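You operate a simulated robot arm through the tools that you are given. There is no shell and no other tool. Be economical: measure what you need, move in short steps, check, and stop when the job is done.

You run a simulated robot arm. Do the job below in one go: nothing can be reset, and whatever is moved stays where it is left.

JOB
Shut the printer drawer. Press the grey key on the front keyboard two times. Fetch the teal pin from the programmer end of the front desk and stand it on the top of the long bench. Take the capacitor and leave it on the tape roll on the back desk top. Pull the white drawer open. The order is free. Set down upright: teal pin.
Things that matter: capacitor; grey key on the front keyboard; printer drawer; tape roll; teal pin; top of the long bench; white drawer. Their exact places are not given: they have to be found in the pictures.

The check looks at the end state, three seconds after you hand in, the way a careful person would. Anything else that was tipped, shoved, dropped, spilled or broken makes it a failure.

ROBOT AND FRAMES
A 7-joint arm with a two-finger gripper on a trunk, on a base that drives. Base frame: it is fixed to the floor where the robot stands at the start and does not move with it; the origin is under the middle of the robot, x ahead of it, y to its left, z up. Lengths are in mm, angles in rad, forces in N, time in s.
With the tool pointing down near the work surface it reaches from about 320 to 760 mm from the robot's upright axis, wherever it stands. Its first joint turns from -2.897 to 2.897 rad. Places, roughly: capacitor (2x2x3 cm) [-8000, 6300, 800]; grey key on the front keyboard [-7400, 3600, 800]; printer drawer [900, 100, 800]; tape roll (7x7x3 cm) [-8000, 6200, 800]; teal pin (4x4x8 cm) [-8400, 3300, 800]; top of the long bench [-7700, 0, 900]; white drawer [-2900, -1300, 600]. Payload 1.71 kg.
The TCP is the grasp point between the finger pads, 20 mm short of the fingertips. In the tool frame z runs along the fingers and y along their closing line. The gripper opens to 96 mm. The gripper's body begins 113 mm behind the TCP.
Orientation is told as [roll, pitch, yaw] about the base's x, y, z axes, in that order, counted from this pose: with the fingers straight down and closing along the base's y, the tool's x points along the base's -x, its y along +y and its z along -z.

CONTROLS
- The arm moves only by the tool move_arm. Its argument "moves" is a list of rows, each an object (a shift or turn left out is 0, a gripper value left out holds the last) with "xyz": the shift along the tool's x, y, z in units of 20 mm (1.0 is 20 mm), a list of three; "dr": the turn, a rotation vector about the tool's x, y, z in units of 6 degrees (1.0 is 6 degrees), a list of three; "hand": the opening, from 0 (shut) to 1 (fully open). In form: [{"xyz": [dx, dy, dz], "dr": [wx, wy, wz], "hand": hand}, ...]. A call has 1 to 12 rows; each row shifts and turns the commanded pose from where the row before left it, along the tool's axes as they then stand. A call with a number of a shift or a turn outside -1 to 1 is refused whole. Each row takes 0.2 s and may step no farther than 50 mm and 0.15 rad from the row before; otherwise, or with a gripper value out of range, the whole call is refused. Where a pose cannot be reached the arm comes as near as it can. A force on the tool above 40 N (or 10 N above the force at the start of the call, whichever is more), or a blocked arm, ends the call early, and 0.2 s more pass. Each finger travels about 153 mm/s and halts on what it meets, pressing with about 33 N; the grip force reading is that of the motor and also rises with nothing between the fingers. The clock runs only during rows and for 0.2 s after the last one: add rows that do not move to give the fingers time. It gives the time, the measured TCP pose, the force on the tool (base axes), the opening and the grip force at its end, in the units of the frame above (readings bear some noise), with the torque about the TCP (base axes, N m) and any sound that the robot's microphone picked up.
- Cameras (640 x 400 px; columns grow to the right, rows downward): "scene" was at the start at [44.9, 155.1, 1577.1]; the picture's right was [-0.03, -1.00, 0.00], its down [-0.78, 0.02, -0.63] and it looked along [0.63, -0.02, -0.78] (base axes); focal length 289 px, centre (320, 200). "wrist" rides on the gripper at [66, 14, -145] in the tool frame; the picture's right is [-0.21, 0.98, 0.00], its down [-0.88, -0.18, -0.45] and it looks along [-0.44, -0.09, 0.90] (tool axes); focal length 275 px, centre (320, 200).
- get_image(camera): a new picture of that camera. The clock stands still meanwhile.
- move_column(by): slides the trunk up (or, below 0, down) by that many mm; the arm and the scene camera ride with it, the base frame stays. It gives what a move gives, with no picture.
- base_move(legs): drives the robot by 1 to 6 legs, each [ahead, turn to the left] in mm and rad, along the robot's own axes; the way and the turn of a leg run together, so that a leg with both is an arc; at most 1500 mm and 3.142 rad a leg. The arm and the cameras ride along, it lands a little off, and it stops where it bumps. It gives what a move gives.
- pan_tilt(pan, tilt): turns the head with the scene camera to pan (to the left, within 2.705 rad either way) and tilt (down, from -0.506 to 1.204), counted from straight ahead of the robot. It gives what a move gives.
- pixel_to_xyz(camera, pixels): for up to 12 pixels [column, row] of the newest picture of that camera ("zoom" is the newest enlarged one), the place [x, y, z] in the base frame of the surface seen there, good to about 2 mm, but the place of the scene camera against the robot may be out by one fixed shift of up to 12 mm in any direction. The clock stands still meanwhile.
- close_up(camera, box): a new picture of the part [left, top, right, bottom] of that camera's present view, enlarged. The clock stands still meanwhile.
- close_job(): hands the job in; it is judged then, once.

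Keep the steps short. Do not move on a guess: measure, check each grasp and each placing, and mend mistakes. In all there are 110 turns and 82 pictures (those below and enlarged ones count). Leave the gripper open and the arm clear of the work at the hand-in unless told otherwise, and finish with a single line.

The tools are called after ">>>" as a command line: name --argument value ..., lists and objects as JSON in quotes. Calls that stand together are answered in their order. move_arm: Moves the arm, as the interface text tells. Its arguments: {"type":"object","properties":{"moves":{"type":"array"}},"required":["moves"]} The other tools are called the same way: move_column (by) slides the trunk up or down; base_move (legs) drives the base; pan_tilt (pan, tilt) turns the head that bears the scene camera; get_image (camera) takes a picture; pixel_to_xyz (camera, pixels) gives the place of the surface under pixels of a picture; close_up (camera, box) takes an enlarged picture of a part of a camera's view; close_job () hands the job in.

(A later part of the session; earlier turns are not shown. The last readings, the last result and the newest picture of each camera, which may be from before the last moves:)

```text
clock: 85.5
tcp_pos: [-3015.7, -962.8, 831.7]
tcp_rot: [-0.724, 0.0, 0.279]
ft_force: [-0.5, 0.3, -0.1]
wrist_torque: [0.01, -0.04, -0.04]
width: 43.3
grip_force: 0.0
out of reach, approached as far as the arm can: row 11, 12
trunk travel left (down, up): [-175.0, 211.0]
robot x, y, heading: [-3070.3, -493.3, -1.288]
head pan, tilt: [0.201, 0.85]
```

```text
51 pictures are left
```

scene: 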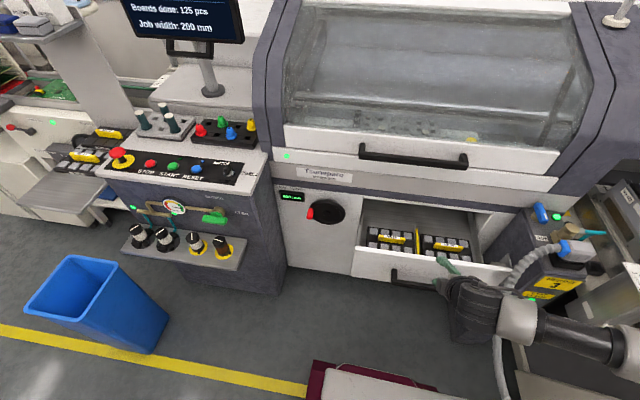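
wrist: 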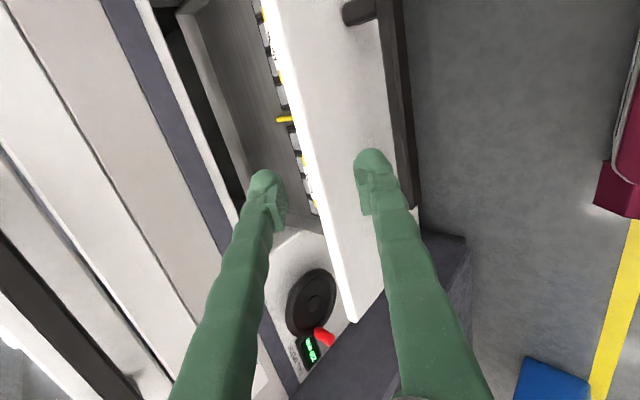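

The drawer stands well open. I'll bring the tool upright and raise it.

>>> move_arm --moves '[{"xyz": [0, 0, 0.1]}, {"dr": [-1, 0, 0]}, {"dr": [-1, 0, 0]}, {"dr": [-1, 0, 0]}, {"dr": [-1, 0, 0]}, {"dr": [-1, 0, 0]}, {"dr": [-1, 0, 0]}, {"dr": [-0.9, 0, 0]}, {"xyz": [0, 0, -1]}, {"xyz": [0, 0, -1]}, {"xyz": [0, 0, -1]}, {"xyz": [0, 0, -1]}]'

>>> move_arm --moves '[{"dr": [0, 0, 1], "xyz": [0, 0, -1]}, {"dr": [0, 0, 1], "xyz": [0, 0, -1]}, {"dr": [0, 0, 1], "xyz": [0, 0, -1]}, {"dr": [0, 0, 1], "xyz": [0, 0, -1]}, {"dr": [0, 0, 1], "xyz": [0, 0, -1]}, {"dr": [0, 0, 1]}, {"dr": [0, 0, 1]}, {"dr": [0, 0, 1]}, {"dr": [0, 0, 1]}, {"dr": [0, 0, 1]}, {"dr": [0, 0, 1]}, {"dr": [0, 0, 1]}]'

>>> pan_tilt --pan -1.5 --tilt 0.5

>>> get_image --camera "scene"

```text
clock: 88.0
tcp_pos: [-3013.0, -961.5, 909.6]
tcp_rot: [-0.003, 0.001, 0.28]
ft_force: [0.7, 0.3, 0.5]
wrist_torque: [-0.02, -0.03, 0.01]
width: 42.7
grip_force: 0.1
trunk travel left (down, up): [-175.0, 211.0]
robot x, y, heading: [-3068.5, -495.8, -1.281]
head pan, tilt: [0.201, 0.85]
```

```text
clock: 90.7
tcp_pos: [-3012.2, -964.0, 1009.6]
tcp_rot: [-0.001, 0.002, -0.978]
ft_force: [0.1, 0.3, 0.0]
wrist_torque: [0.01, -0.02, 0.0]
width: 43.1
grip_force: 0.0
trunk travel left (down, up): [-175.0, 211.0]
robot x, y, heading: [-3065.9, -494.4, -1.285]
head pan, tilt: [0.201, 0.85]
```

```text
clock: 92.4
tcp_pos: [-3013.3, -963.6, 1009.9]
tcp_rot: [-0.002, -0.003, -0.974]
ft_force: [0.1, 0.2, 0.4]
wrist_torque: [0.0, 0.0, 0.01]
width: 43.3
grip_force: 0.0
trunk travel left (down, up): [-175.0, 211.0]
robot x, y, heading: [-3070.0, -493.5, -1.284]
head pan, tilt: [-1.499, 0.499]
```

```text
50 pictures are left
```

scene: 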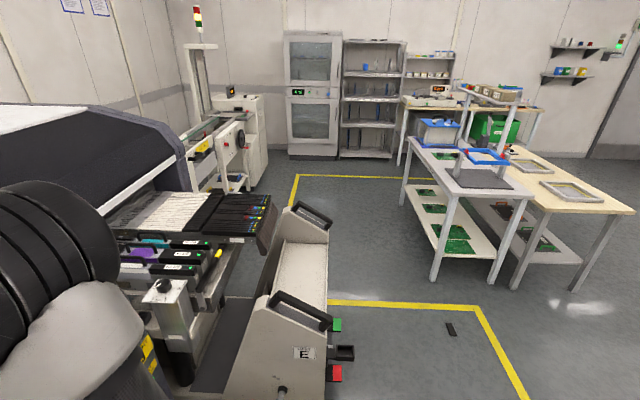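

Next are the far desks. I'll measure the benches in this view and then look further right towards the front desk.

>>> pixel_to_xyz --camera "scene" --pixels '[[435, 280], [475, 180], [402, 190], [470, 105], [430, 103], [515, 285], [635, 205], [540, 110], [528, 165], [410, 165], [575, 290], [520, 400]]'

>>> close_up --camera "scene" --box '[390, 70, 580, 190]'

>>> pan_tilt --pan -2.55 --tilt 0.35

>>> get_image --camera "scene"

```text
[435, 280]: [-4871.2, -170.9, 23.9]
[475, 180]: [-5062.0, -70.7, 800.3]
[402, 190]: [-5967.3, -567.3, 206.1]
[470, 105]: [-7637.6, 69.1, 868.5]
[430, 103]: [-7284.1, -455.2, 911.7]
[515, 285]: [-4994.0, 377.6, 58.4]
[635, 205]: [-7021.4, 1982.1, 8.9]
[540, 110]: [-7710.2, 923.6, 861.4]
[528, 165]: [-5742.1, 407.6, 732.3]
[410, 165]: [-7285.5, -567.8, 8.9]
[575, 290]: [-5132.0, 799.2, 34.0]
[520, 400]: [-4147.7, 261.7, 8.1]
```

```text
3.33 times, centred on (485, 130) of scene
```

zoom: 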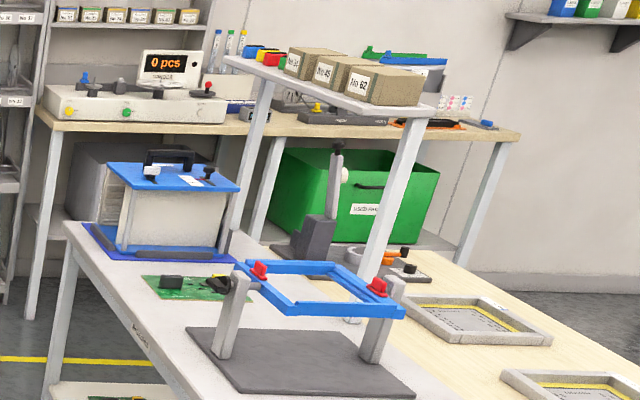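

```text
clock: 93.7
tcp_pos: [-3012.0, -964.1, 1010.3]
tcp_rot: [-0.001, -0.001, -0.975]
ft_force: [0.1, 0.5, -0.1]
wrist_torque: [0.01, -0.01, -0.02]
width: 42.9
grip_force: 0.1
trunk travel left (down, up): [-175.0, 211.0]
robot x, y, heading: [-3070.1, -495.1, -1.283]
head pan, tilt: [-2.55, 0.351]
```

```text
48 pictures are left
```

scene: 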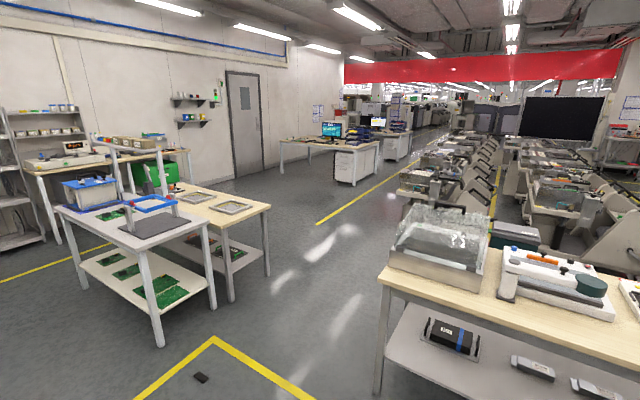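

The front desk (monitor) is at about (330,145), the back desk behind it, and the long bench against the left wall. I'll measure the passages.

>>> pixel_to_xyz --camera "scene" --pixels '[[160, 340], [268, 275], [228, 300], [283, 172], [354, 185], [376, 162], [377, 390], [383, 275], [318, 222], [435, 150], [300, 142], [365, 141]]'

>>> close_up --camera "scene" --box '[260, 90, 440, 200]'

```text
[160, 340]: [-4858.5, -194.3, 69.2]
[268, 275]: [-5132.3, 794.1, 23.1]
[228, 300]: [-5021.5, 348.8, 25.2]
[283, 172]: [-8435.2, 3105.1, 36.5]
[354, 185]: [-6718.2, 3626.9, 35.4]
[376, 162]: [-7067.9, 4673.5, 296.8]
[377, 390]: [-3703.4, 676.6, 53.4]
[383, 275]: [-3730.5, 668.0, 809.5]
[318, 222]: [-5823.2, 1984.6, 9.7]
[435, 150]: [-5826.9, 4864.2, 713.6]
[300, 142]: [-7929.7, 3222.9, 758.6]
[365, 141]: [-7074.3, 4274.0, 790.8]
```

```text
3.56 times, centred on (350, 145) of scene
```

zoom: 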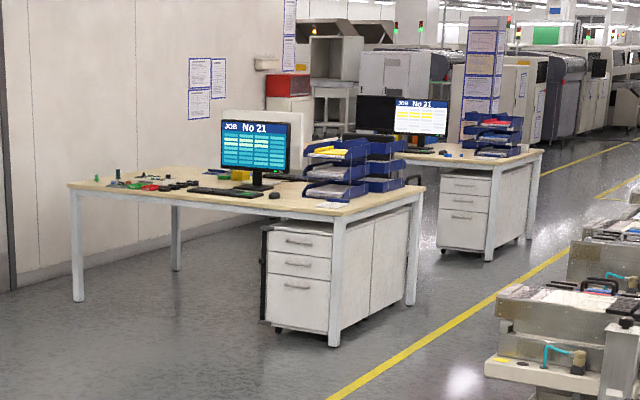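

I'll raise the trunk for clearance, turn right and drive between the two table groups towards the front desk.

>>> move_column --by 150

>>> base_move --legs '[[0, -2.486], [1500, 0], [0, -0.354], [1400, 0]]'

>>> pan_tilt --pan 0.3 --tilt 0.4

>>> get_image --camera "scene"

```text
clock: 95.4
tcp_pos: [-3012.0, -964.1, 1161.1]
tcp_rot: [0.0, -0.002, -0.977]
ft_force: [-0.3, -0.6, 0.4]
wrist_torque: [-0.03, 0.0, 0.01]
width: 43.0
grip_force: 0.1
trunk travel left (down, up): [-325.0, 61.0]
robot x, y, heading: [-3071.2, -494.0, -1.283]
head pan, tilt: [-2.55, 0.351]
```

```text
clock: 119.0
tcp_pos: [-5115.4, 2148.7, 1158.6]
tcp_rot: [0.0, 0.0, 2.406]
ft_force: [-0.9, 0.4, 0.2]
wrist_torque: [0.03, 0.0, -0.02]
width: 43.4
grip_force: 0.2
trunk travel left (down, up): [-325.0, 61.0]
robot x, y, heading: [-4948.9, 1705.6, 2.094]
head pan, tilt: [-2.55, 0.351]
```

```text
clock: 121.5
tcp_pos: [-5106.9, 2134.0, 1166.7]
tcp_rot: [-0.007, -0.015, 2.403]
ft_force: [1.0, 0.2, 0.3]
wrist_torque: [-0.02, 0.0, -0.01]
width: 43.0
grip_force: 0.1
trunk travel left (down, up): [-325.0, 61.0]
robot x, y, heading: [-4949.6, 1702.8, 2.094]
head pan, tilt: [0.3, 0.4]
```

```text
46 pictures are left
```

scene: 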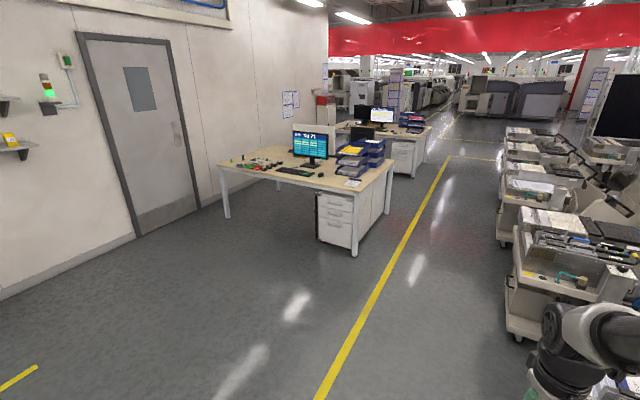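

Clear way. I'll measure the desk corners, keyboard and the back desk.

>>> pixel_to_xyz --camera "scene" --pixels '[[219, 164], [358, 193], [393, 163], [293, 172], [238, 162], [345, 132], [425, 140], [354, 255], [388, 208], [412, 176], [385, 225], [228, 216]]'

>>> close_up --camera "scene" --box '[210, 100, 440, 220]'

```text
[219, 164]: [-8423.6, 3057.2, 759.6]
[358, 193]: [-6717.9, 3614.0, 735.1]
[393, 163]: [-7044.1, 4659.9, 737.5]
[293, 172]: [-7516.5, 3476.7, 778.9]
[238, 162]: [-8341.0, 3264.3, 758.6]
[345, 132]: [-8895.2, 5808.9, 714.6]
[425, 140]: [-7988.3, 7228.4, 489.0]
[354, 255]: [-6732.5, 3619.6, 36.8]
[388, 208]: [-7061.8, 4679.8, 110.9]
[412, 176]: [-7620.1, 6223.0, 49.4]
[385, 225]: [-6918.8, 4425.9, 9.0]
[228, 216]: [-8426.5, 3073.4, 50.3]
```

```text
2.78 times, centred on (325, 160) of scene
```

zoom: 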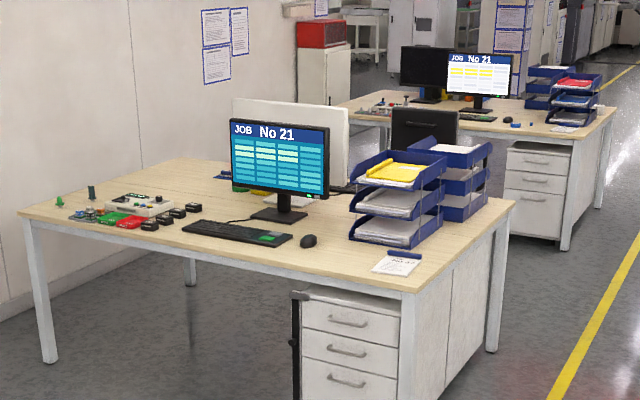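

I'll drive to stand in front of the keyboard, about 370 mm from the desk edge, facing the desk.

>>> base_move --legs '[[0, 0.521], [1374, 0], [1300, 0], [0, -0.729]]'

>>> pan_tilt --pan 0.3 --tilt 0.75

>>> get_image --camera "scene"

```text
clock: 139.5
tcp_pos: [-7381.2, 3454.4, 1165.6]
tcp_rot: [-0.007, -0.016, 2.242]
ft_force: [-0.4, 0.5, 0.6]
wrist_torque: [-0.05, 0.02, 0.0]
width: 43.1
grip_force: 0.0
trunk travel left (down, up): [-325.0, 61.0]
robot x, y, heading: [-7296.8, 3004.9, 1.93]
head pan, tilt: [0.3, 0.4]
```

```text
clock: 140.3
tcp_pos: [-7377.3, 3437.2, 1172.4]
tcp_rot: [-0.011, -0.028, 2.24]
ft_force: [-0.4, -0.1, -0.5]
wrist_torque: [-0.01, -0.01, -0.02]
width: 43.2
grip_force: 0.1
trunk travel left (down, up): [-325.0, 61.0]
robot x, y, heading: [-7300.7, 3004.2, 1.933]
head pan, tilt: [0.3, 0.75]
```

```text
44 pictures are left
```

scene: 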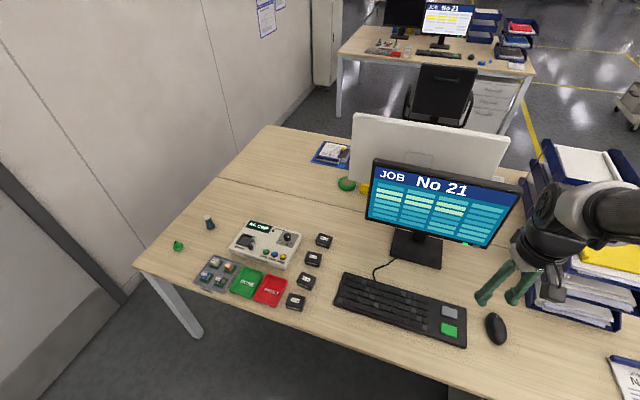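

The grey key is at (449,312) above the green one, and the teal pin at (210,223). I'll zoom in and measure both.

>>> close_up --camera "scene" --box '[400, 270, 500, 360]'

>>> pixel_to_xyz --camera "scene" --pixels '[[449, 312], [441, 309], [458, 316], [448, 330], [430, 305], [210, 219], [210, 227], [206, 222], [370, 300], [418, 240], [430, 165], [335, 305]]'

>>> get_image --camera "wrist"

```text
4.44 times, centred on (450, 315) of scene
```

zoom: 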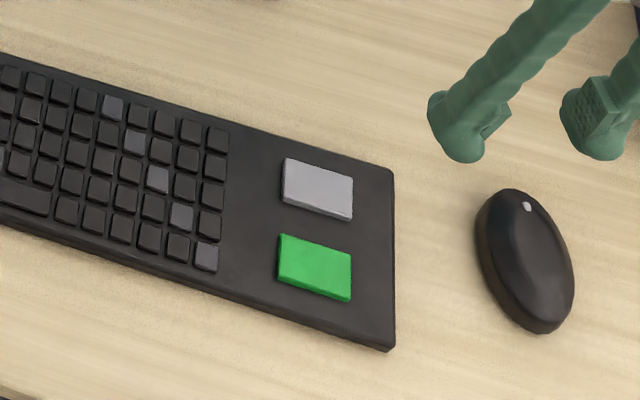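

```text
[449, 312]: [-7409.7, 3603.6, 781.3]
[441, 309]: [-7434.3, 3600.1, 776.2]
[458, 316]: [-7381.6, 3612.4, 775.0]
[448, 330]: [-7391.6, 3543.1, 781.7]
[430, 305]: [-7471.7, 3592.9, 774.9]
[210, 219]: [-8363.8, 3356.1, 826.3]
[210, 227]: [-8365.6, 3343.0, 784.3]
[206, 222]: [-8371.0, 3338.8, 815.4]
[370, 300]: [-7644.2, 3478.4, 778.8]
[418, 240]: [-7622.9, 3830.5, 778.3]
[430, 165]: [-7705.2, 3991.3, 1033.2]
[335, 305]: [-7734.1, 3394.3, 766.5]
```

```text
42 pictures are left
```

wrist: 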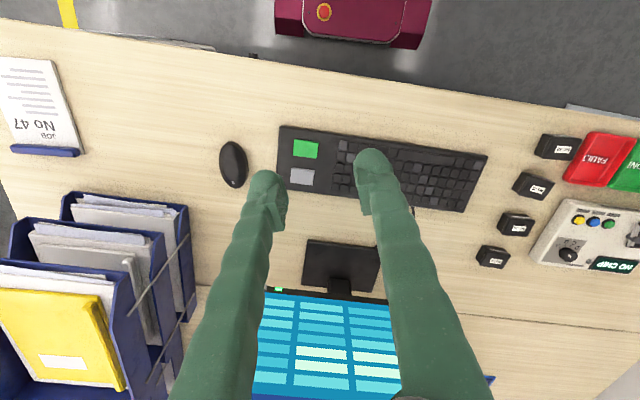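

The wrist camera sees the grey key at (302,177). I'll measure it there.

>>> pixel_to_xyz --camera "wrist" --pixels '[[302, 177], [292, 171], [312, 184], [305, 149], [330, 150], [335, 265], [300, 300], [275, 320]]'

```text
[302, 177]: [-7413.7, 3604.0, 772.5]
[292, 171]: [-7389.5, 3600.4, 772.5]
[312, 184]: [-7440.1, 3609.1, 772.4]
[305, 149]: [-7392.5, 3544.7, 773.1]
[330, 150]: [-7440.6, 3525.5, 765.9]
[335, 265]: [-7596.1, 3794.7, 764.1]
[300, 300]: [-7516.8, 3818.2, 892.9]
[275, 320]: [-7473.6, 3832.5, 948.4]
```

The key's top is at (-7414,3604,772). I'll lower the trunk by 150, shut the fingers and go above the key.

>>> move_column --by -150

>>> move_arm --moves '[{"xyz": [-0.7, -0.34, 0.8], "hand": 0}, {"xyz": [-0.7, -0.34, 0.8]}, {"xyz": [-0.7, -0.34, 0.8]}, {"xyz": [-0.7, -0.34, 0.8]}, {"xyz": [-0.7, -0.34, 0.8]}, {"xyz": [-0.7, -0.34, 0.8]}, {"xyz": [-0.7, -0.34, 0.8]}, {"xyz": [-0.7, -0.34, 0.8]}, {"xyz": [-0.7, -0.34, 0.8]}, {"xyz": [-0.7, -0.34, 0.8]}, {"xyz": [-0.7, -0.34, 0.8]}, {}]'

```text
clock: 142.1
tcp_pos: [-7377.7, 3437.7, 1023.8]
tcp_rot: [-0.012, -0.03, 2.241]
ft_force: [0.0, -0.8, -0.5]
wrist_torque: [0.02, -0.03, 0.0]
width: 43.2
grip_force: 0.0
trunk travel left (down, up): [-175.0, 211.0]
robot x, y, heading: [-7300.2, 3001.6, 1.934]
head pan, tilt: [0.3, 0.75]
```

```text
clock: 144.7
tcp_pos: [-7415.9, 3609.9, 852.2]
tcp_rot: [-0.012, -0.029, 2.243]
ft_force: [0.5, -0.3, -0.7]
wrist_torque: [-0.01, -0.03, 0.0]
width: 0.0
grip_force: 29.3
trunk travel left (down, up): [-175.0, 211.0]
robot x, y, heading: [-7298.5, 3005.7, 1.936]
head pan, tilt: [0.3, 0.75]
```

I'm just above the key. I'll make a small correction, then come down to about 8 mm above it.

>>> move_arm --moves '[{"xyz": [0.3, 0.1, 0.9]}, {"xyz": [0, 0, 0.9]}, {"xyz": [0, 0, 0.8]}, {}]'

>>> get_image --camera "wrist"

```text
clock: 145.7
tcp_pos: [-7412.6, 3606.2, 799.8]
tcp_rot: [-0.012, -0.031, 2.243]
ft_force: [0.1, 0.1, 0.6]
wrist_torque: [0.02, 0.01, -0.01]
width: 0.0
grip_force: 29.8
trunk travel left (down, up): [-175.0, 211.0]
robot x, y, heading: [-7297.1, 3004.0, 1.933]
head pan, tilt: [0.3, 0.75]
```

```text
41 pictures are left
```

wrist: 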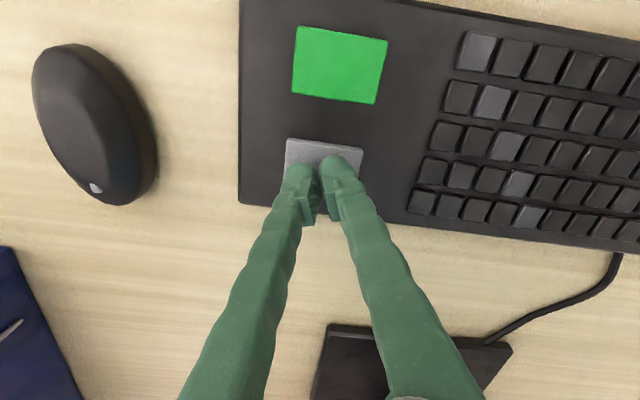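

The tips are over the grey key. I'll press down gently in 3 mm steps, watching force and sound.

>>> move_arm --moves '[{"xyz": [0, 0, 0.15]}, {"xyz": [0, 0, 0.15]}, {"xyz": [0, 0, 0.1]}, {}]'

```text
clock: 146.7
tcp_pos: [-7413.4, 3605.5, 792.3]
tcp_rot: [-0.012, -0.029, 2.242]
ft_force: [-0.2, -0.5, 0.1]
wrist_torque: [0.06, -0.01, -0.01]
width: 0.0
grip_force: 29.4
trunk travel left (down, up): [-175.0, 211.0]
robot x, y, heading: [-7298.3, 3004.0, 1.933]
head pan, tilt: [0.3, 0.75]
```

>>> move_arm --moves '[{"xyz": [0, 0, 0.1]}, {"xyz": [0, 0, 0.1]}, {}]'

```text
clock: 147.5
tcp_pos: [-7414.1, 3606.0, 788.4]
tcp_rot: [-0.013, -0.031, 2.242]
ft_force: [0.8, 1.7, 4.1]
wrist_torque: [0.04, 0.0, 0.0]
width: 6.1
grip_force: 29.3
trunk travel left (down, up): [-175.0, 211.0]
robot x, y, heading: [-7299.2, 3004.2, 1.933]
head pan, tilt: [0.3, 0.75]
heard: click
```

There was a click, so that is one press. I'll rise 12 mm, then press once more the same way.

>>> move_arm --moves '[{"xyz": [0, 0, -0.3]}, {"xyz": [0, 0, -0.3]}, {}, {}]'

>>> move_arm --moves '[{"xyz": [0, 0, 0.25]}, {"xyz": [0, 0, 0.15]}, {"xyz": [0, 0, 0.1]}, {"xyz": [0, 0, 0.1]}, {}]'

```text
clock: 148.5
tcp_pos: [-7412.1, 3605.9, 800.8]
tcp_rot: [-0.012, -0.028, 2.242]
ft_force: [-0.5, -0.6, 0.3]
wrist_torque: [-0.01, -0.01, 0.0]
width: 0.0
grip_force: 30.0
trunk travel left (down, up): [-175.0, 211.0]
robot x, y, heading: [-7299.9, 3003.0, 1.936]
head pan, tilt: [0.3, 0.75]
```

```text
clock: 149.7
tcp_pos: [-7413.6, 3605.0, 788.7]
tcp_rot: [-0.013, -0.029, 2.241]
ft_force: [1.6, -0.5, 4.6]
wrist_torque: [-0.03, -0.05, 0.01]
width: 6.2
grip_force: 30.2
trunk travel left (down, up): [-175.0, 211.0]
robot x, y, heading: [-7298.4, 3004.2, 1.935]
head pan, tilt: [0.3, 0.75]
heard: click
```

That is the second click, so both presses are done. I'll lift straight up, pull the arm in and drive along to the pin.

>>> move_arm --moves '[{"xyz": [0, 0, -1]}, {"xyz": [0, 0, -1]}, {"xyz": [0, 0, -1]}, {"xyz": [0, 0, -1]}, {"xyz": [0, 0, -1]}, {"xyz": [0.95, 0.3, -1]}, {"xyz": [0.95, 0.3, -1]}, {"xyz": [0.95, 0.3, -1]}, {"xyz": [0.95, 0.3, -1]}, {"xyz": [0.95, 0.3, -1]}, {"xyz": [0.95, 0.3, -1]}, {"xyz": [0.95, 0.3, 0], "hand": 1}]'

>>> base_move --legs '[[0, 1.442], [855, 0], [0, -1.49]]'

>>> pan_tilt --pan 0.1 --tilt 0.9

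>>> get_image --camera "scene"

>>> get_image --camera "wrist"

```text
clock: 152.3
tcp_pos: [-7362.7, 3469.8, 1005.3]
tcp_rot: [-0.012, -0.029, 2.24]
ft_force: [0.5, -0.4, -0.6]
wrist_torque: [0.06, -0.02, 0.02]
width: 96.1
grip_force: 0.1
trunk travel left (down, up): [-175.0, 211.0]
robot x, y, heading: [-7298.5, 3008.1, 1.932]
head pan, tilt: [0.3, 0.75]
```

```text
clock: 162.8
tcp_pos: [-8538.3, 2955.3, 1021.4]
tcp_rot: [-0.02, -0.067, -2.905]
ft_force: [0.5, 0.4, 0.5]
wrist_torque: [0.04, 0.07, 0.0]
width: 95.9
grip_force: 0.1
trunk travel left (down, up): [-175.0, 211.0]
robot x, y, heading: [-8125.8, 2801.3, -3.114]
head pan, tilt: [0.3, 0.75]
stopped in leg 3: the robot was blocked; the commanded pose is now the measured one
```

```text
clock: 163.5
tcp_pos: [-8544.1, 2954.7, 1016.0]
tcp_rot: [-0.019, -0.057, -2.904]
ft_force: [-0.7, -1.7, 0.0]
wrist_torque: [0.03, -0.06, -0.02]
width: 95.8
grip_force: 0.1
trunk travel left (down, up): [-175.0, 211.0]
robot x, y, heading: [-8123.8, 2800.2, -3.111]
head pan, tilt: [0.099, 0.901]
```

```text
40 pictures are left
```

scene: 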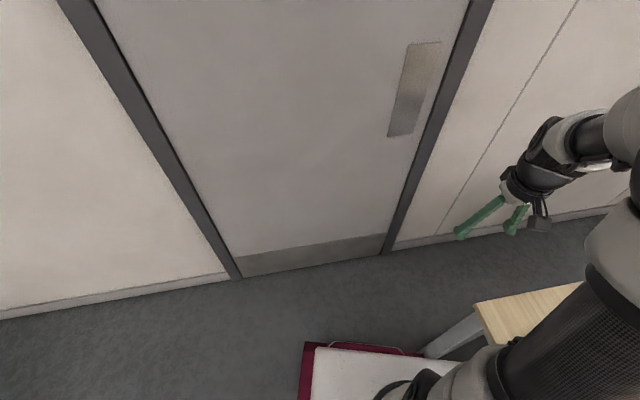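

```text
39 pictures are left
```

wrist: 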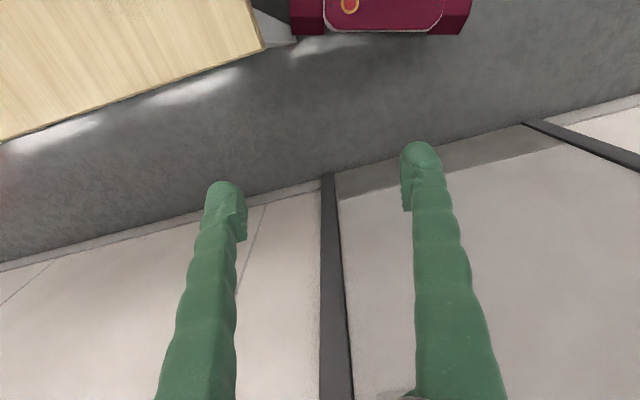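

The base corner touches the desk's left leg. I'll reverse 125 mm, turn to face the pin, and come forward a little.

>>> base_move --legs '[[-125, 0], [0, -1.02], [80, 0]]'

>>> pan_tilt --pan 0.2 --tilt 0.85

>>> get_image --camera "scene"

>>> get_image --camera "wrist"

```text
clock: 168.6
tcp_pos: [-8112.1, 3289.3, 1028.8]
tcp_rot: [-0.027, -0.082, 2.335]
ft_force: [-0.3, -0.2, 0.9]
wrist_torque: [-0.08, 0.02, 0.02]
width: 95.9
grip_force: 0.2
trunk travel left (down, up): [-175.0, 211.0]
robot x, y, heading: [-8046.3, 2872.3, 2.134]
head pan, tilt: [0.099, 0.901]
```

```text
clock: 169.3
tcp_pos: [-8121.8, 3303.6, 1023.5]
tcp_rot: [-0.022, -0.069, 2.333]
ft_force: [1.0, -1.7, 0.8]
wrist_torque: [0.12, 0.08, 0.04]
width: 95.8
grip_force: 0.1
trunk travel left (down, up): [-175.0, 211.0]
robot x, y, heading: [-8048.0, 2871.7, 2.139]
head pan, tilt: [0.201, 0.85]
```

```text
38 pictures are left
```

scene: 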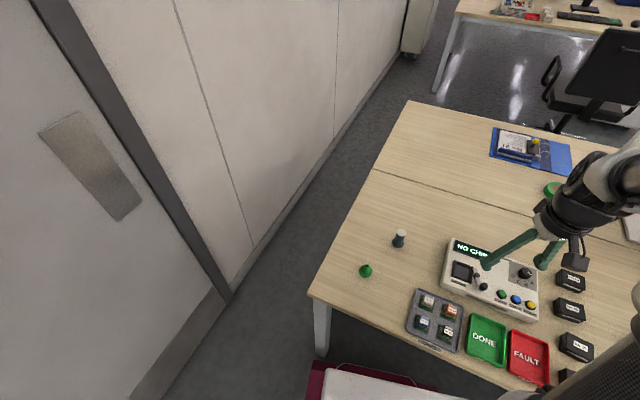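

```text
37 pictures are left
```

wrist: 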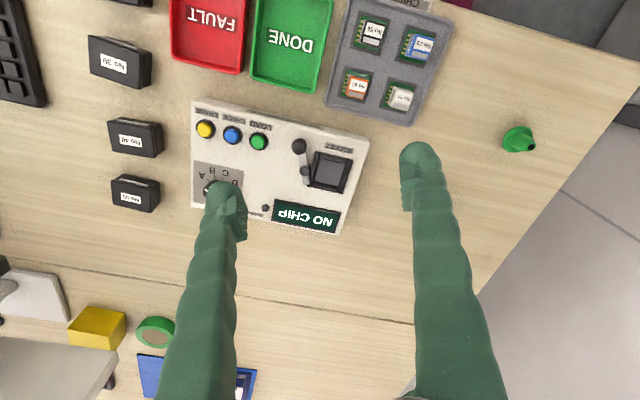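

The pin is at (400,238) in the scene view. I'll measure it and the desk corner.

>>> close_up --camera "scene" --box '[350, 210, 450, 290]'

>>> pixel_to_xyz --camera "scene" --pixels '[[400, 233], [398, 242], [396, 246], [366, 268], [308, 294], [388, 245], [540, 262], [402, 239]]'

>>> pixel_to_xyz --camera "wrist" --pixels '[[520, 140], [330, 170], [640, 65], [475, 290], [510, 180], [250, 180]]'

```text
5.00 times, centred on (400, 250) of scene
```

zoom: 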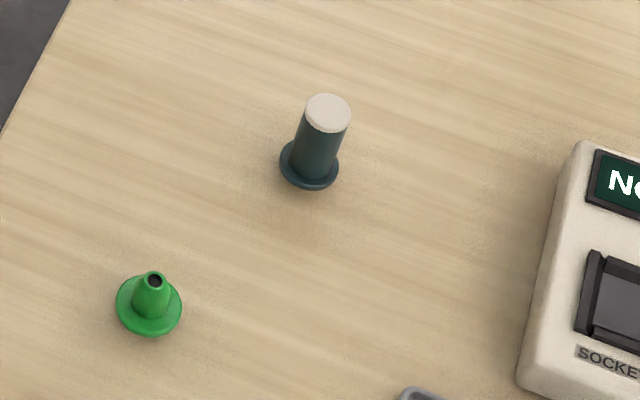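

```text
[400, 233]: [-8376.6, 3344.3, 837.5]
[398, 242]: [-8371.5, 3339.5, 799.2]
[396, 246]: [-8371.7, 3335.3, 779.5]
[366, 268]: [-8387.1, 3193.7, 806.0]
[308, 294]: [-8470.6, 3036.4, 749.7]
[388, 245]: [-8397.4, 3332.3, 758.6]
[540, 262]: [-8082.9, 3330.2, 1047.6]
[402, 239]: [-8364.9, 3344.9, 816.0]
```

```text
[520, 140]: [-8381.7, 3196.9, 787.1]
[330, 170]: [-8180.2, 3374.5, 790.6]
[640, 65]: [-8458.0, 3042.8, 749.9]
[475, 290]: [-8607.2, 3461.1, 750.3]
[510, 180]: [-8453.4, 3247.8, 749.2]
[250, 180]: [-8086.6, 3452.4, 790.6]
```

The pin is a cylinder on a flange, standing at about (-8374,3342). I'll level the tool and move above it.

>>> move_arm --moves '[{"dr": [-0.33, -0.61, 0]}, {"xyz": [-0.9, 0.7, 0.27]}, {"xyz": [-0.9, 0.7, 0.27]}, {"xyz": [-0.9, 0.7, 0.27]}, {"xyz": [-0.9, 0.7, 0.27]}, {"xyz": [-0.9, 0.7, 0.27]}, {"xyz": [-0.9, 0.7, 0.27]}, {"xyz": [-0.9, 0.7, 0.27]}, {"xyz": [-0.9, 0.7, 0.27]}, {"xyz": [-0.9, 0.7, 0.27]}, {"xyz": [-0.9, 0.7, 0.27]}, {}]'

>>> get_image --camera "wrist"

```text
clock: 171.9
tcp_pos: [-8351.4, 3342.8, 991.1]
tcp_rot: [0.013, -0.127, 2.335]
ft_force: [0.0, -0.1, -0.5]
wrist_torque: [-0.02, 0.0, -0.01]
width: 95.8
grip_force: 0.1
trunk travel left (down, up): [-175.0, 211.0]
robot x, y, heading: [-8049.4, 2873.5, 2.131]
head pan, tilt: [0.201, 0.85]
```

```text
35 pictures are left
```

wrist: 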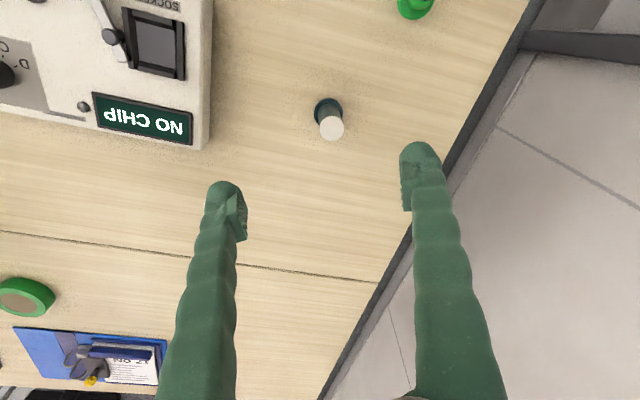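

The tilt went the wrong way, because pitch is about the tool's own y here. I'll correct it and measure the pin with the wrist camera (white top at (332,128)).

>>> pixel_to_xyz --camera "wrist" --pixels '[[332, 128], [324, 110], [327, 118], [300, 140], [340, 125]]'

>>> move_arm --moves '[{"dr": [0.06, 0.6, 0]}, {"dr": [0.06, 0.6, 0]}, {}, {}]'

```text
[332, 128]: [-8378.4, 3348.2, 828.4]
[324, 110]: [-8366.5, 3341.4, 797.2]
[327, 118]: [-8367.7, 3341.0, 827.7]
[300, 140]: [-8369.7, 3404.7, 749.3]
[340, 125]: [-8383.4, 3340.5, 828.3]
```

```text
clock: 172.9
tcp_pos: [-8352.4, 3343.6, 990.5]
tcp_rot: [-0.001, 0.001, 2.335]
ft_force: [-0.8, 0.5, -0.2]
wrist_torque: [0.04, -0.01, 0.0]
width: 96.1
grip_force: 0.1
trunk travel left (down, up): [-175.0, 211.0]
robot x, y, heading: [-8045.6, 2870.3, 2.136]
head pan, tilt: [0.201, 0.85]
```

The pin's top centre is about (-8378,3347,828). I'll centre over it and go part of the way down.

>>> move_arm --moves '[{"xyz": [-0.52, 0.4, 0.8]}, {"xyz": [-0.52, 0.4, 0.8]}, {"xyz": [0, 0, 1]}, {"xyz": [0, 0, 1]}, {"xyz": [0, 0, 1]}, {"xyz": [0, 0, 0.9]}, {}]'

>>> get_image --camera "wrist"

>>> pixel_to_xyz --camera "wrist" --pixels '[[320, 160], [330, 160], [310, 160], [320, 150], [325, 175]]'

```text
clock: 174.5
tcp_pos: [-8378.7, 3346.7, 883.5]
tcp_rot: [0.002, -0.002, 2.335]
ft_force: [-0.5, -0.5, -0.6]
wrist_torque: [0.0, 0.02, 0.01]
width: 96.0
grip_force: 0.1
trunk travel left (down, up): [-175.0, 211.0]
robot x, y, heading: [-8049.4, 2868.0, 2.137]
head pan, tilt: [0.201, 0.85]
```

```text
34 pictures are left
```

wrist: 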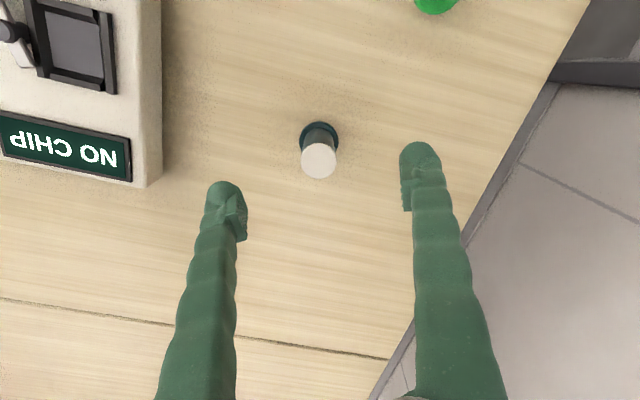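

```text
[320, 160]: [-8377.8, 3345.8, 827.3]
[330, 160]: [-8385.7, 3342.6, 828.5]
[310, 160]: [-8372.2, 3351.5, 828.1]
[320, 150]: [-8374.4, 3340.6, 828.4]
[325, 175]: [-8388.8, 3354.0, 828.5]
```

The pin is centred between the fingers. I'll go down to z≈796 and close.

>>> move_arm --moves '[{"xyz": [0, 0, 0.9]}, {"xyz": [0, 0, 0.9]}, {"xyz": [0, 0, 0.9]}, {"xyz": [0, 0, 0.9]}, {"xyz": [0, 0, 0.77]}, {}, {"hand": 0}, {}, {}, {}]'

```text
clock: 176.7
tcp_pos: [-8378.0, 3349.3, 793.7]
tcp_rot: [0.001, -0.002, 2.337]
ft_force: [0.2, -0.2, -0.2]
wrist_torque: [0.01, 0.01, 0.01]
width: 26.6
grip_force: 33.3
trunk travel left (down, up): [-175.0, 211.0]
robot x, y, heading: [-8045.8, 2868.6, 2.135]
head pan, tilt: [0.201, 0.85]
```

The pin is held (26.6 mm, resting 45 mm below the grasp point). I'll lift it, pull in and look at it.

>>> move_arm --moves '[{"xyz": [0, 0, -1]}, {"xyz": [0, 0, -1]}, {"xyz": [0, 0, -1]}, {"xyz": [0, 0, -1]}, {"xyz": [0, 0, -1]}, {"xyz": [0.8, -0.5, -1]}, {"xyz": [0.8, -0.5, -1]}, {"xyz": [0.8, -0.5, -1]}, {"xyz": [0.8, -0.5, -1]}, {"xyz": [0.8, -0.5, -1]}, {"xyz": [0.8, -0.5, -1]}, {"xyz": [0.8, -0.5, -1]}]'

>>> base_move --legs '[[-150, 0], [0, -3.116], [1000, 0]]'

>>> pan_tilt --pan -0.7 --tilt 0.5

>>> get_image --camera "scene"

```text
clock: 179.3
tcp_pos: [-8247.2, 3312.1, 1034.0]
tcp_rot: [0.0, -0.002, 2.334]
ft_force: [1.2, -0.2, -1.5]
wrist_torque: [0.0, 0.02, -0.01]
width: 26.6
grip_force: 32.8
trunk travel left (down, up): [-175.0, 211.0]
robot x, y, heading: [-8050.8, 2871.0, 2.131]
head pan, tilt: [0.201, 0.85]
```

```text
clock: 194.3
tcp_pos: [-7031.6, 1558.6, 1032.8]
tcp_rot: [0.004, -0.002, -0.67]
ft_force: [-0.3, -0.4, -0.9]
wrist_torque: [0.0, 0.02, 0.01]
width: 26.5
grip_force: 33.2
trunk travel left (down, up): [-175.0, 211.0]
robot x, y, heading: [-7292.3, 1971.5, -0.873]
head pan, tilt: [0.201, 0.85]
```

```text
clock: 195.6
tcp_pos: [-7041.0, 1569.3, 1041.5]
tcp_rot: [-0.001, -0.014, -0.669]
ft_force: [1.0, -0.1, -0.8]
wrist_torque: [0.0, 0.02, 0.0]
width: 26.3
grip_force: 32.8
trunk travel left (down, up): [-175.0, 211.0]
robot x, y, heading: [-7292.2, 1966.8, -0.873]
head pan, tilt: [-0.7, 0.499]
```

```text
33 pictures are left
```

scene: 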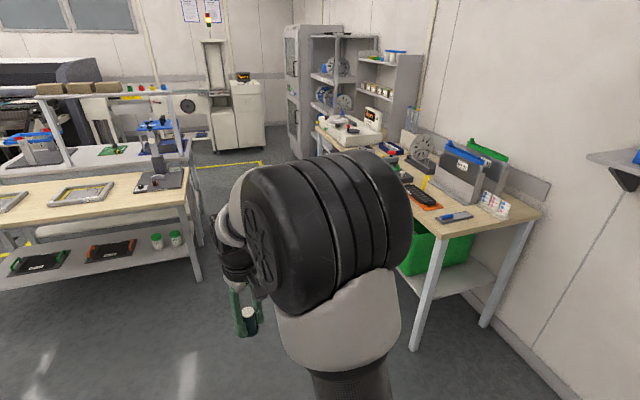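

I can see the long bench's near end and the pin held upright. I'll zoom in on the bench top and measure it.

>>> close_up --camera "scene" --box '[380, 120, 560, 270]'

>>> pixel_to_xyz --camera "scene" --pixels '[[438, 234], [538, 215], [485, 228], [465, 231], [430, 217], [415, 345], [484, 322], [200, 275], [192, 172], [455, 216], [500, 220], [415, 205]]'

```text
2.67 times, centred on (470, 195) of scene
```

zoom: 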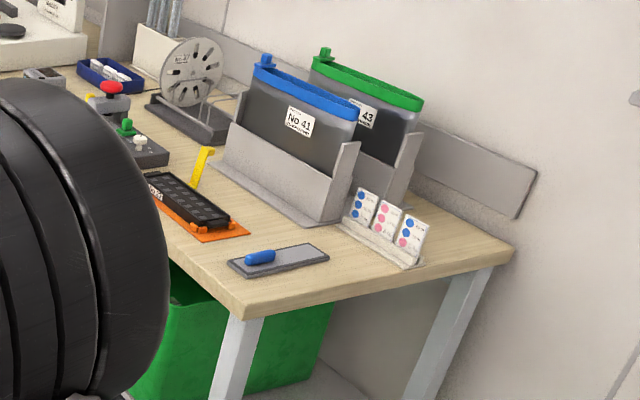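

```text
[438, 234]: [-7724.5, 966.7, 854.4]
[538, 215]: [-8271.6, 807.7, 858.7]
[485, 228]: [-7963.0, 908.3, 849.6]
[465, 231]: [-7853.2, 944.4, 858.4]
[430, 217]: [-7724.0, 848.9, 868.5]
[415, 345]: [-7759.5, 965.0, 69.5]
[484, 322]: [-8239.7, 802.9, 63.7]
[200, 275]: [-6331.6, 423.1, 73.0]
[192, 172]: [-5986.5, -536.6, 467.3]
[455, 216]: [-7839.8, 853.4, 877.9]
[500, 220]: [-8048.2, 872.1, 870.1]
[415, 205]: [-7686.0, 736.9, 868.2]
```

The bench end runs (-7724,967) to (-8272,808), top z≈860. There is free top near the front edge between the tray and the orange mat. I'll drive to stand in front of it.

>>> base_move --legs '[[0, -0.627], [983, 0], [0, -1.36]]'

>>> pan_tilt --pan 0.15 --tilt 0.75

>>> get_image --camera "scene"

>>> get_image --camera "wrist"

```text
clock: 206.8
tcp_pos: [-7678.3, 898.6, 1041.2]
tcp_rot: [-0.001, -0.016, -2.587]
ft_force: [0.3, 0.0, -1.6]
wrist_torque: [0.02, 0.0, -0.01]
width: 26.5
grip_force: 32.8
trunk travel left (down, up): [-175.0, 211.0]
robot x, y, heading: [-7214.6, 992.6, -2.788]
head pan, tilt: [-0.7, 0.499]
```

```text
clock: 207.9
tcp_pos: [-7662.5, 903.4, 1047.8]
tcp_rot: [-0.005, -0.03, -2.587]
ft_force: [0.1, 0.2, -2.5]
wrist_torque: [-0.02, -0.02, 0.01]
width: 26.7
grip_force: 32.5
trunk travel left (down, up): [-175.0, 211.0]
robot x, y, heading: [-7212.9, 991.8, -2.796]
head pan, tilt: [0.15, 0.75]
```

```text
31 pictures are left
```

scene: 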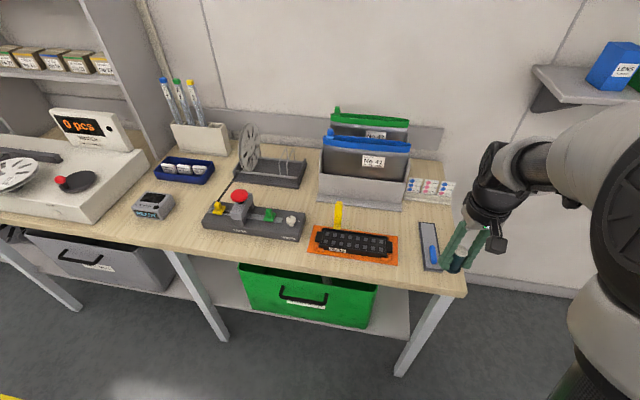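

```text
30 pictures are left
```

wrist: 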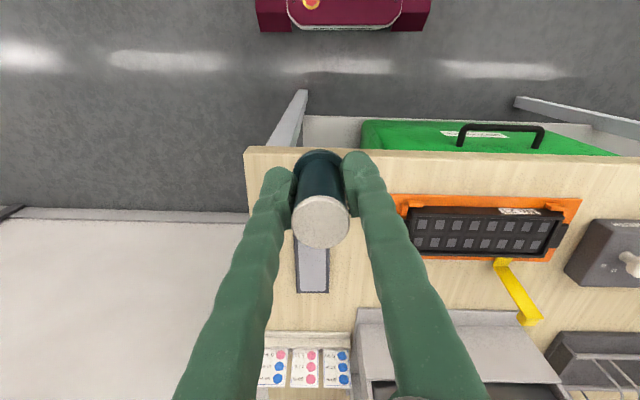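

I'll measure candidate free places: left of the jig near (185,215), and between mat and tray near (408,225).

>>> pixel_to_xyz --camera "scene" --pixels '[[173, 214], [202, 222], [175, 242], [185, 187], [397, 255], [425, 265], [404, 212], [420, 225], [397, 240], [410, 280], [237, 190], [205, 200]]'

>>> close_up --camera "scene" --box '[120, 150, 270, 260]'

```text
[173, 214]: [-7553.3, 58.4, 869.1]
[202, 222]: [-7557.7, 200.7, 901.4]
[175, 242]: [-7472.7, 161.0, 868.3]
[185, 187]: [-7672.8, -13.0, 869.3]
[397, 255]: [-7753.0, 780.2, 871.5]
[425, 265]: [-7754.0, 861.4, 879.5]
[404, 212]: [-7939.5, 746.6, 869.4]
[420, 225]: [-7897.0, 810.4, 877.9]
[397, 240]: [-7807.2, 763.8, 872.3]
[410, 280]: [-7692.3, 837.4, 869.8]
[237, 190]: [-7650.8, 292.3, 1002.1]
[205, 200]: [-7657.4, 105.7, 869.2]
```

```text
3.64 times, centred on (195, 205) of scene
```

zoom: 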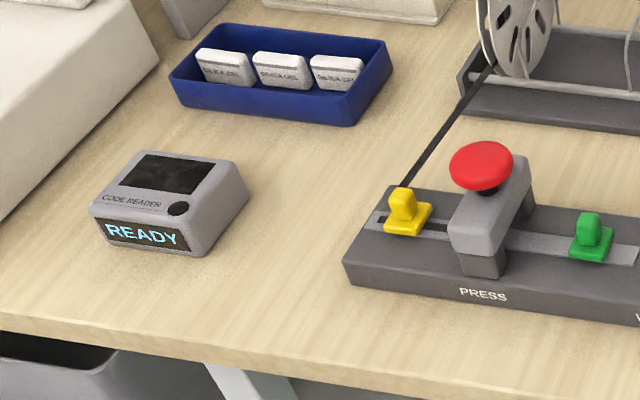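

The gap between the mat and the tray is about 78 mm, against a 40 mm pin. I'll check its size with the wrist camera.

>>> pixel_to_xyz --camera "wrist" --pixels '[[328, 285], [328, 255], [298, 288], [393, 205], [395, 200], [340, 290], [260, 170], [255, 200], [345, 310], [640, 165]]'

```text
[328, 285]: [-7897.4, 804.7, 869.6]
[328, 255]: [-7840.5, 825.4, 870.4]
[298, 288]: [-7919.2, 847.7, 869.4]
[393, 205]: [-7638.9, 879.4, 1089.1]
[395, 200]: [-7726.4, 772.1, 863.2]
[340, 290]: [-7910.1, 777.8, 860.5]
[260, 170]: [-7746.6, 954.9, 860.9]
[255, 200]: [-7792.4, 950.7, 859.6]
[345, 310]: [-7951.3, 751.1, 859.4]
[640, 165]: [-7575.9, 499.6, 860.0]
```

The gap measures about 85 mm, with its middle at (-7750,812) and the bench at z 860. I'll level the tool and move above it.

>>> move_arm --moves '[{"dr": [0, 0.28, 0]}, {"xyz": [-0.875, 0.226, 0]}, {"xyz": [-0.875, 0.226, 0]}, {"xyz": [-0.875, 0.226, 0]}, {"xyz": [-0.875, 0.226, 0.4]}, {"xyz": [-0.875, 0.226, 0.4]}, {"xyz": [-0.875, 0.226, 0.4]}, {"xyz": [-0.875, 0.226, 0.4]}, {"xyz": [0, 0, 0.8]}, {}]'

>>> get_image --camera "wrist"

```text
clock: 210.1
tcp_pos: [-7749.7, 813.5, 1001.3]
tcp_rot: [-0.006, -0.003, -2.587]
ft_force: [0.3, -0.9, -0.9]
wrist_torque: [0.03, -0.04, 0.0]
width: 26.4
grip_force: 33.8
trunk travel left (down, up): [-175.0, 211.0]
robot x, y, heading: [-7216.6, 992.5, -2.793]
head pan, tilt: [0.15, 0.75]
```

```text
28 pictures are left
```

wrist: 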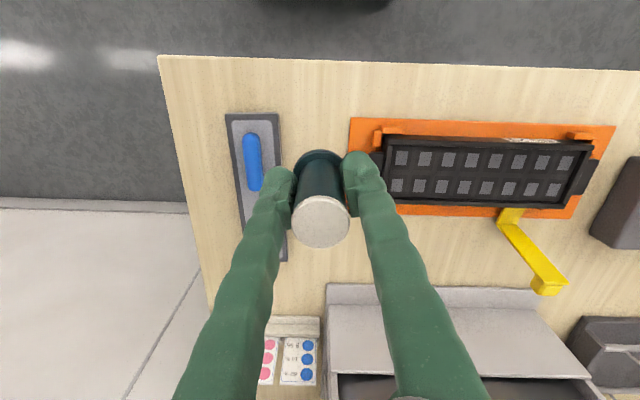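

It is well centred between tray and mat. I'll lower it to just above the top.

>>> move_arm --moves '[{"xyz": [0, 0, 0.9]}, {"xyz": [0, 0, 0.9]}, {"xyz": [0, 0, 0.9]}, {"xyz": [0, 0, 0.9]}, {"xyz": [0, 0, 0.8]}, {}]'

>>> get_image --camera "wrist"

```text
clock: 211.5
tcp_pos: [-7750.7, 814.0, 910.9]
tcp_rot: [-0.005, -0.003, -2.587]
ft_force: [0.3, -0.4, -2.4]
wrist_torque: [0.01, -0.01, 0.01]
width: 26.5
grip_force: 33.2
trunk travel left (down, up): [-175.0, 211.0]
robot x, y, heading: [-7216.2, 992.3, -2.793]
head pan, tilt: [0.15, 0.75]
```

```text
27 pictures are left
```

wrist: 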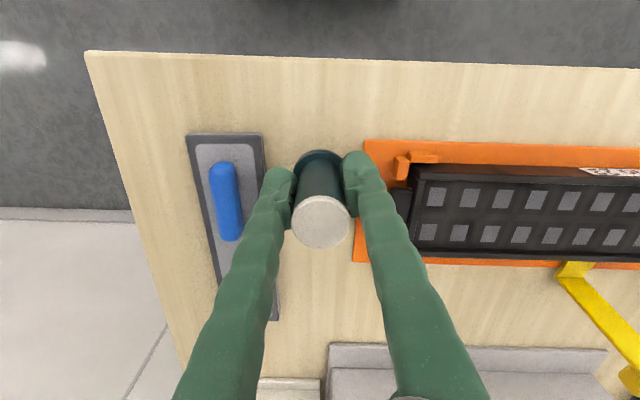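

Clear on both sides. I'll lower the last 4–5 mm gently.

>>> move_arm --moves '[{"xyz": [0, 0, 0.1]}, {"xyz": [0, 0, 0.1]}, {"xyz": [0, 0, 0.05]}, {}]'

```text
clock: 212.5
tcp_pos: [-7750.5, 814.6, 906.7]
tcp_rot: [-0.004, -0.004, -2.587]
ft_force: [-0.1, 0.5, -1.1]
wrist_torque: [-0.01, -0.01, -0.02]
width: 26.7
grip_force: 32.4
trunk travel left (down, up): [-175.0, 211.0]
robot x, y, heading: [-7216.4, 994.2, -2.793]
head pan, tilt: [0.15, 0.75]
```

>>> move_arm --moves '[{"xyz": [0, 0, 0.06]}, {"xyz": [0, 0, 0.06]}, {}]'

```text
clock: 213.3
tcp_pos: [-7750.6, 812.9, 904.5]
tcp_rot: [-0.005, 0.0, -2.586]
ft_force: [-0.3, 0.6, -1.0]
wrist_torque: [0.03, -0.01, -0.01]
width: 26.4
grip_force: 33.2
trunk travel left (down, up): [-175.0, 211.0]
robot x, y, heading: [-7218.5, 993.6, -2.794]
head pan, tilt: [0.15, 0.75]
```

I'm at the expected contact height but have no clear force yet. I'll go down another millimetre or two.

>>> move_arm --moves '[{"xyz": [0, 0, 0.06]}, {"xyz": [0, 0, 0.05]}, {}]'

```text
clock: 214.1
tcp_pos: [-7750.7, 813.8, 904.0]
tcp_rot: [-0.005, -0.005, -2.587]
ft_force: [0.0, 1.0, 9.6]
wrist_torque: [0.05, -0.02, -0.03]
width: 26.5
grip_force: 32.8
trunk travel left (down, up): [-175.0, 211.0]
robot x, y, heading: [-7215.0, 991.5, -2.793]
head pan, tilt: [0.15, 0.75]
```

Contact at 9.6 N: the pin stands on the bench. I'll open just enough, then lift straight up and look.

>>> move_arm --moves '[{"hand": 0.43}, {}, {"xyz": [0, 0, -0.5]}, {"xyz": [0, 0, -0.9]}, {"xyz": [0, 0, -0.9]}, {"xyz": [0, 0, -0.9]}, {"xyz": [0, 0, -0.9]}, {"xyz": [0, 0, -1]}, {"xyz": [0, 0, -1]}, {"xyz": [0, 0, -1]}]'

>>> get_image --camera "wrist"

```text
clock: 216.3
tcp_pos: [-7750.2, 812.5, 1045.1]
tcp_rot: [-0.006, -0.001, -2.588]
ft_force: [-0.7, -0.7, 0.2]
wrist_torque: [0.02, 0.01, 0.0]
width: 41.4
grip_force: 0.1
trunk travel left (down, up): [-175.0, 211.0]
robot x, y, heading: [-7219.5, 992.2, -2.792]
head pan, tilt: [0.15, 0.75]
```

```text
26 pictures are left
```

wrist: 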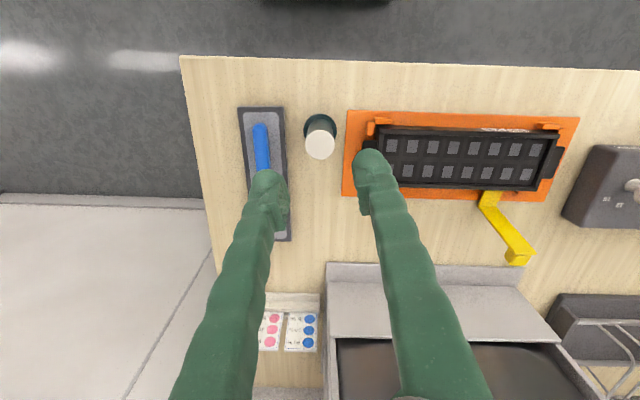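

The teal pin stands upright between tray and mat. I'll pull the arm in and drive round the right end of the front desk towards the back desk.

>>> move_arm --moves '[{"xyz": [0.9, 0, -0.5]}, {"xyz": [0.9, 0, -0.5]}, {"xyz": [0.9, 0, -0.5]}, {"xyz": [0.9, 0, 0]}, {"xyz": [0.9, 0, 0]}]'

>>> base_move --legs '[[0, -2.314], [1250, 0], [1249, 0], [0, 0.53]]'

>>> pan_tilt --pan 0.3 --tilt 0.45

>>> get_image --camera "scene"

```text
clock: 217.5
tcp_pos: [-7672.4, 860.0, 1074.8]
tcp_rot: [-0.005, 0.0, -2.587]
ft_force: [-0.7, -0.6, 0.1]
wrist_torque: [0.01, 0.02, 0.03]
width: 41.3
grip_force: 0.0
trunk travel left (down, up): [-175.0, 211.0]
robot x, y, heading: [-7212.4, 991.2, -2.788]
head pan, tilt: [0.15, 0.75]
```

```text
clock: 238.8
tcp_pos: [-6284.1, 3738.6, 1072.9]
tcp_rot: [-0.006, -0.001, 1.906]
ft_force: [0.1, 0.6, -0.5]
wrist_torque: [-0.01, 0.02, -0.01]
width: 41.4
grip_force: 0.1
trunk travel left (down, up): [-175.0, 211.0]
robot x, y, heading: [-6250.4, 3268.1, 1.703]
head pan, tilt: [0.15, 0.75]
```

```text
clock: 239.6
tcp_pos: [-6282.9, 3723.5, 1081.2]
tcp_rot: [-0.009, -0.016, 1.906]
ft_force: [0.3, 0.7, -0.4]
wrist_torque: [-0.03, -0.01, -0.02]
width: 41.4
grip_force: 0.1
trunk travel left (down, up): [-175.0, 211.0]
robot x, y, heading: [-6248.5, 3264.1, 1.701]
head pan, tilt: [0.3, 0.45]
```

```text
25 pictures are left
```

scene: 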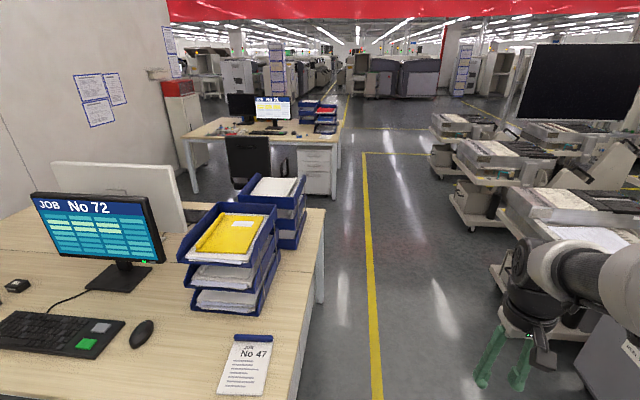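

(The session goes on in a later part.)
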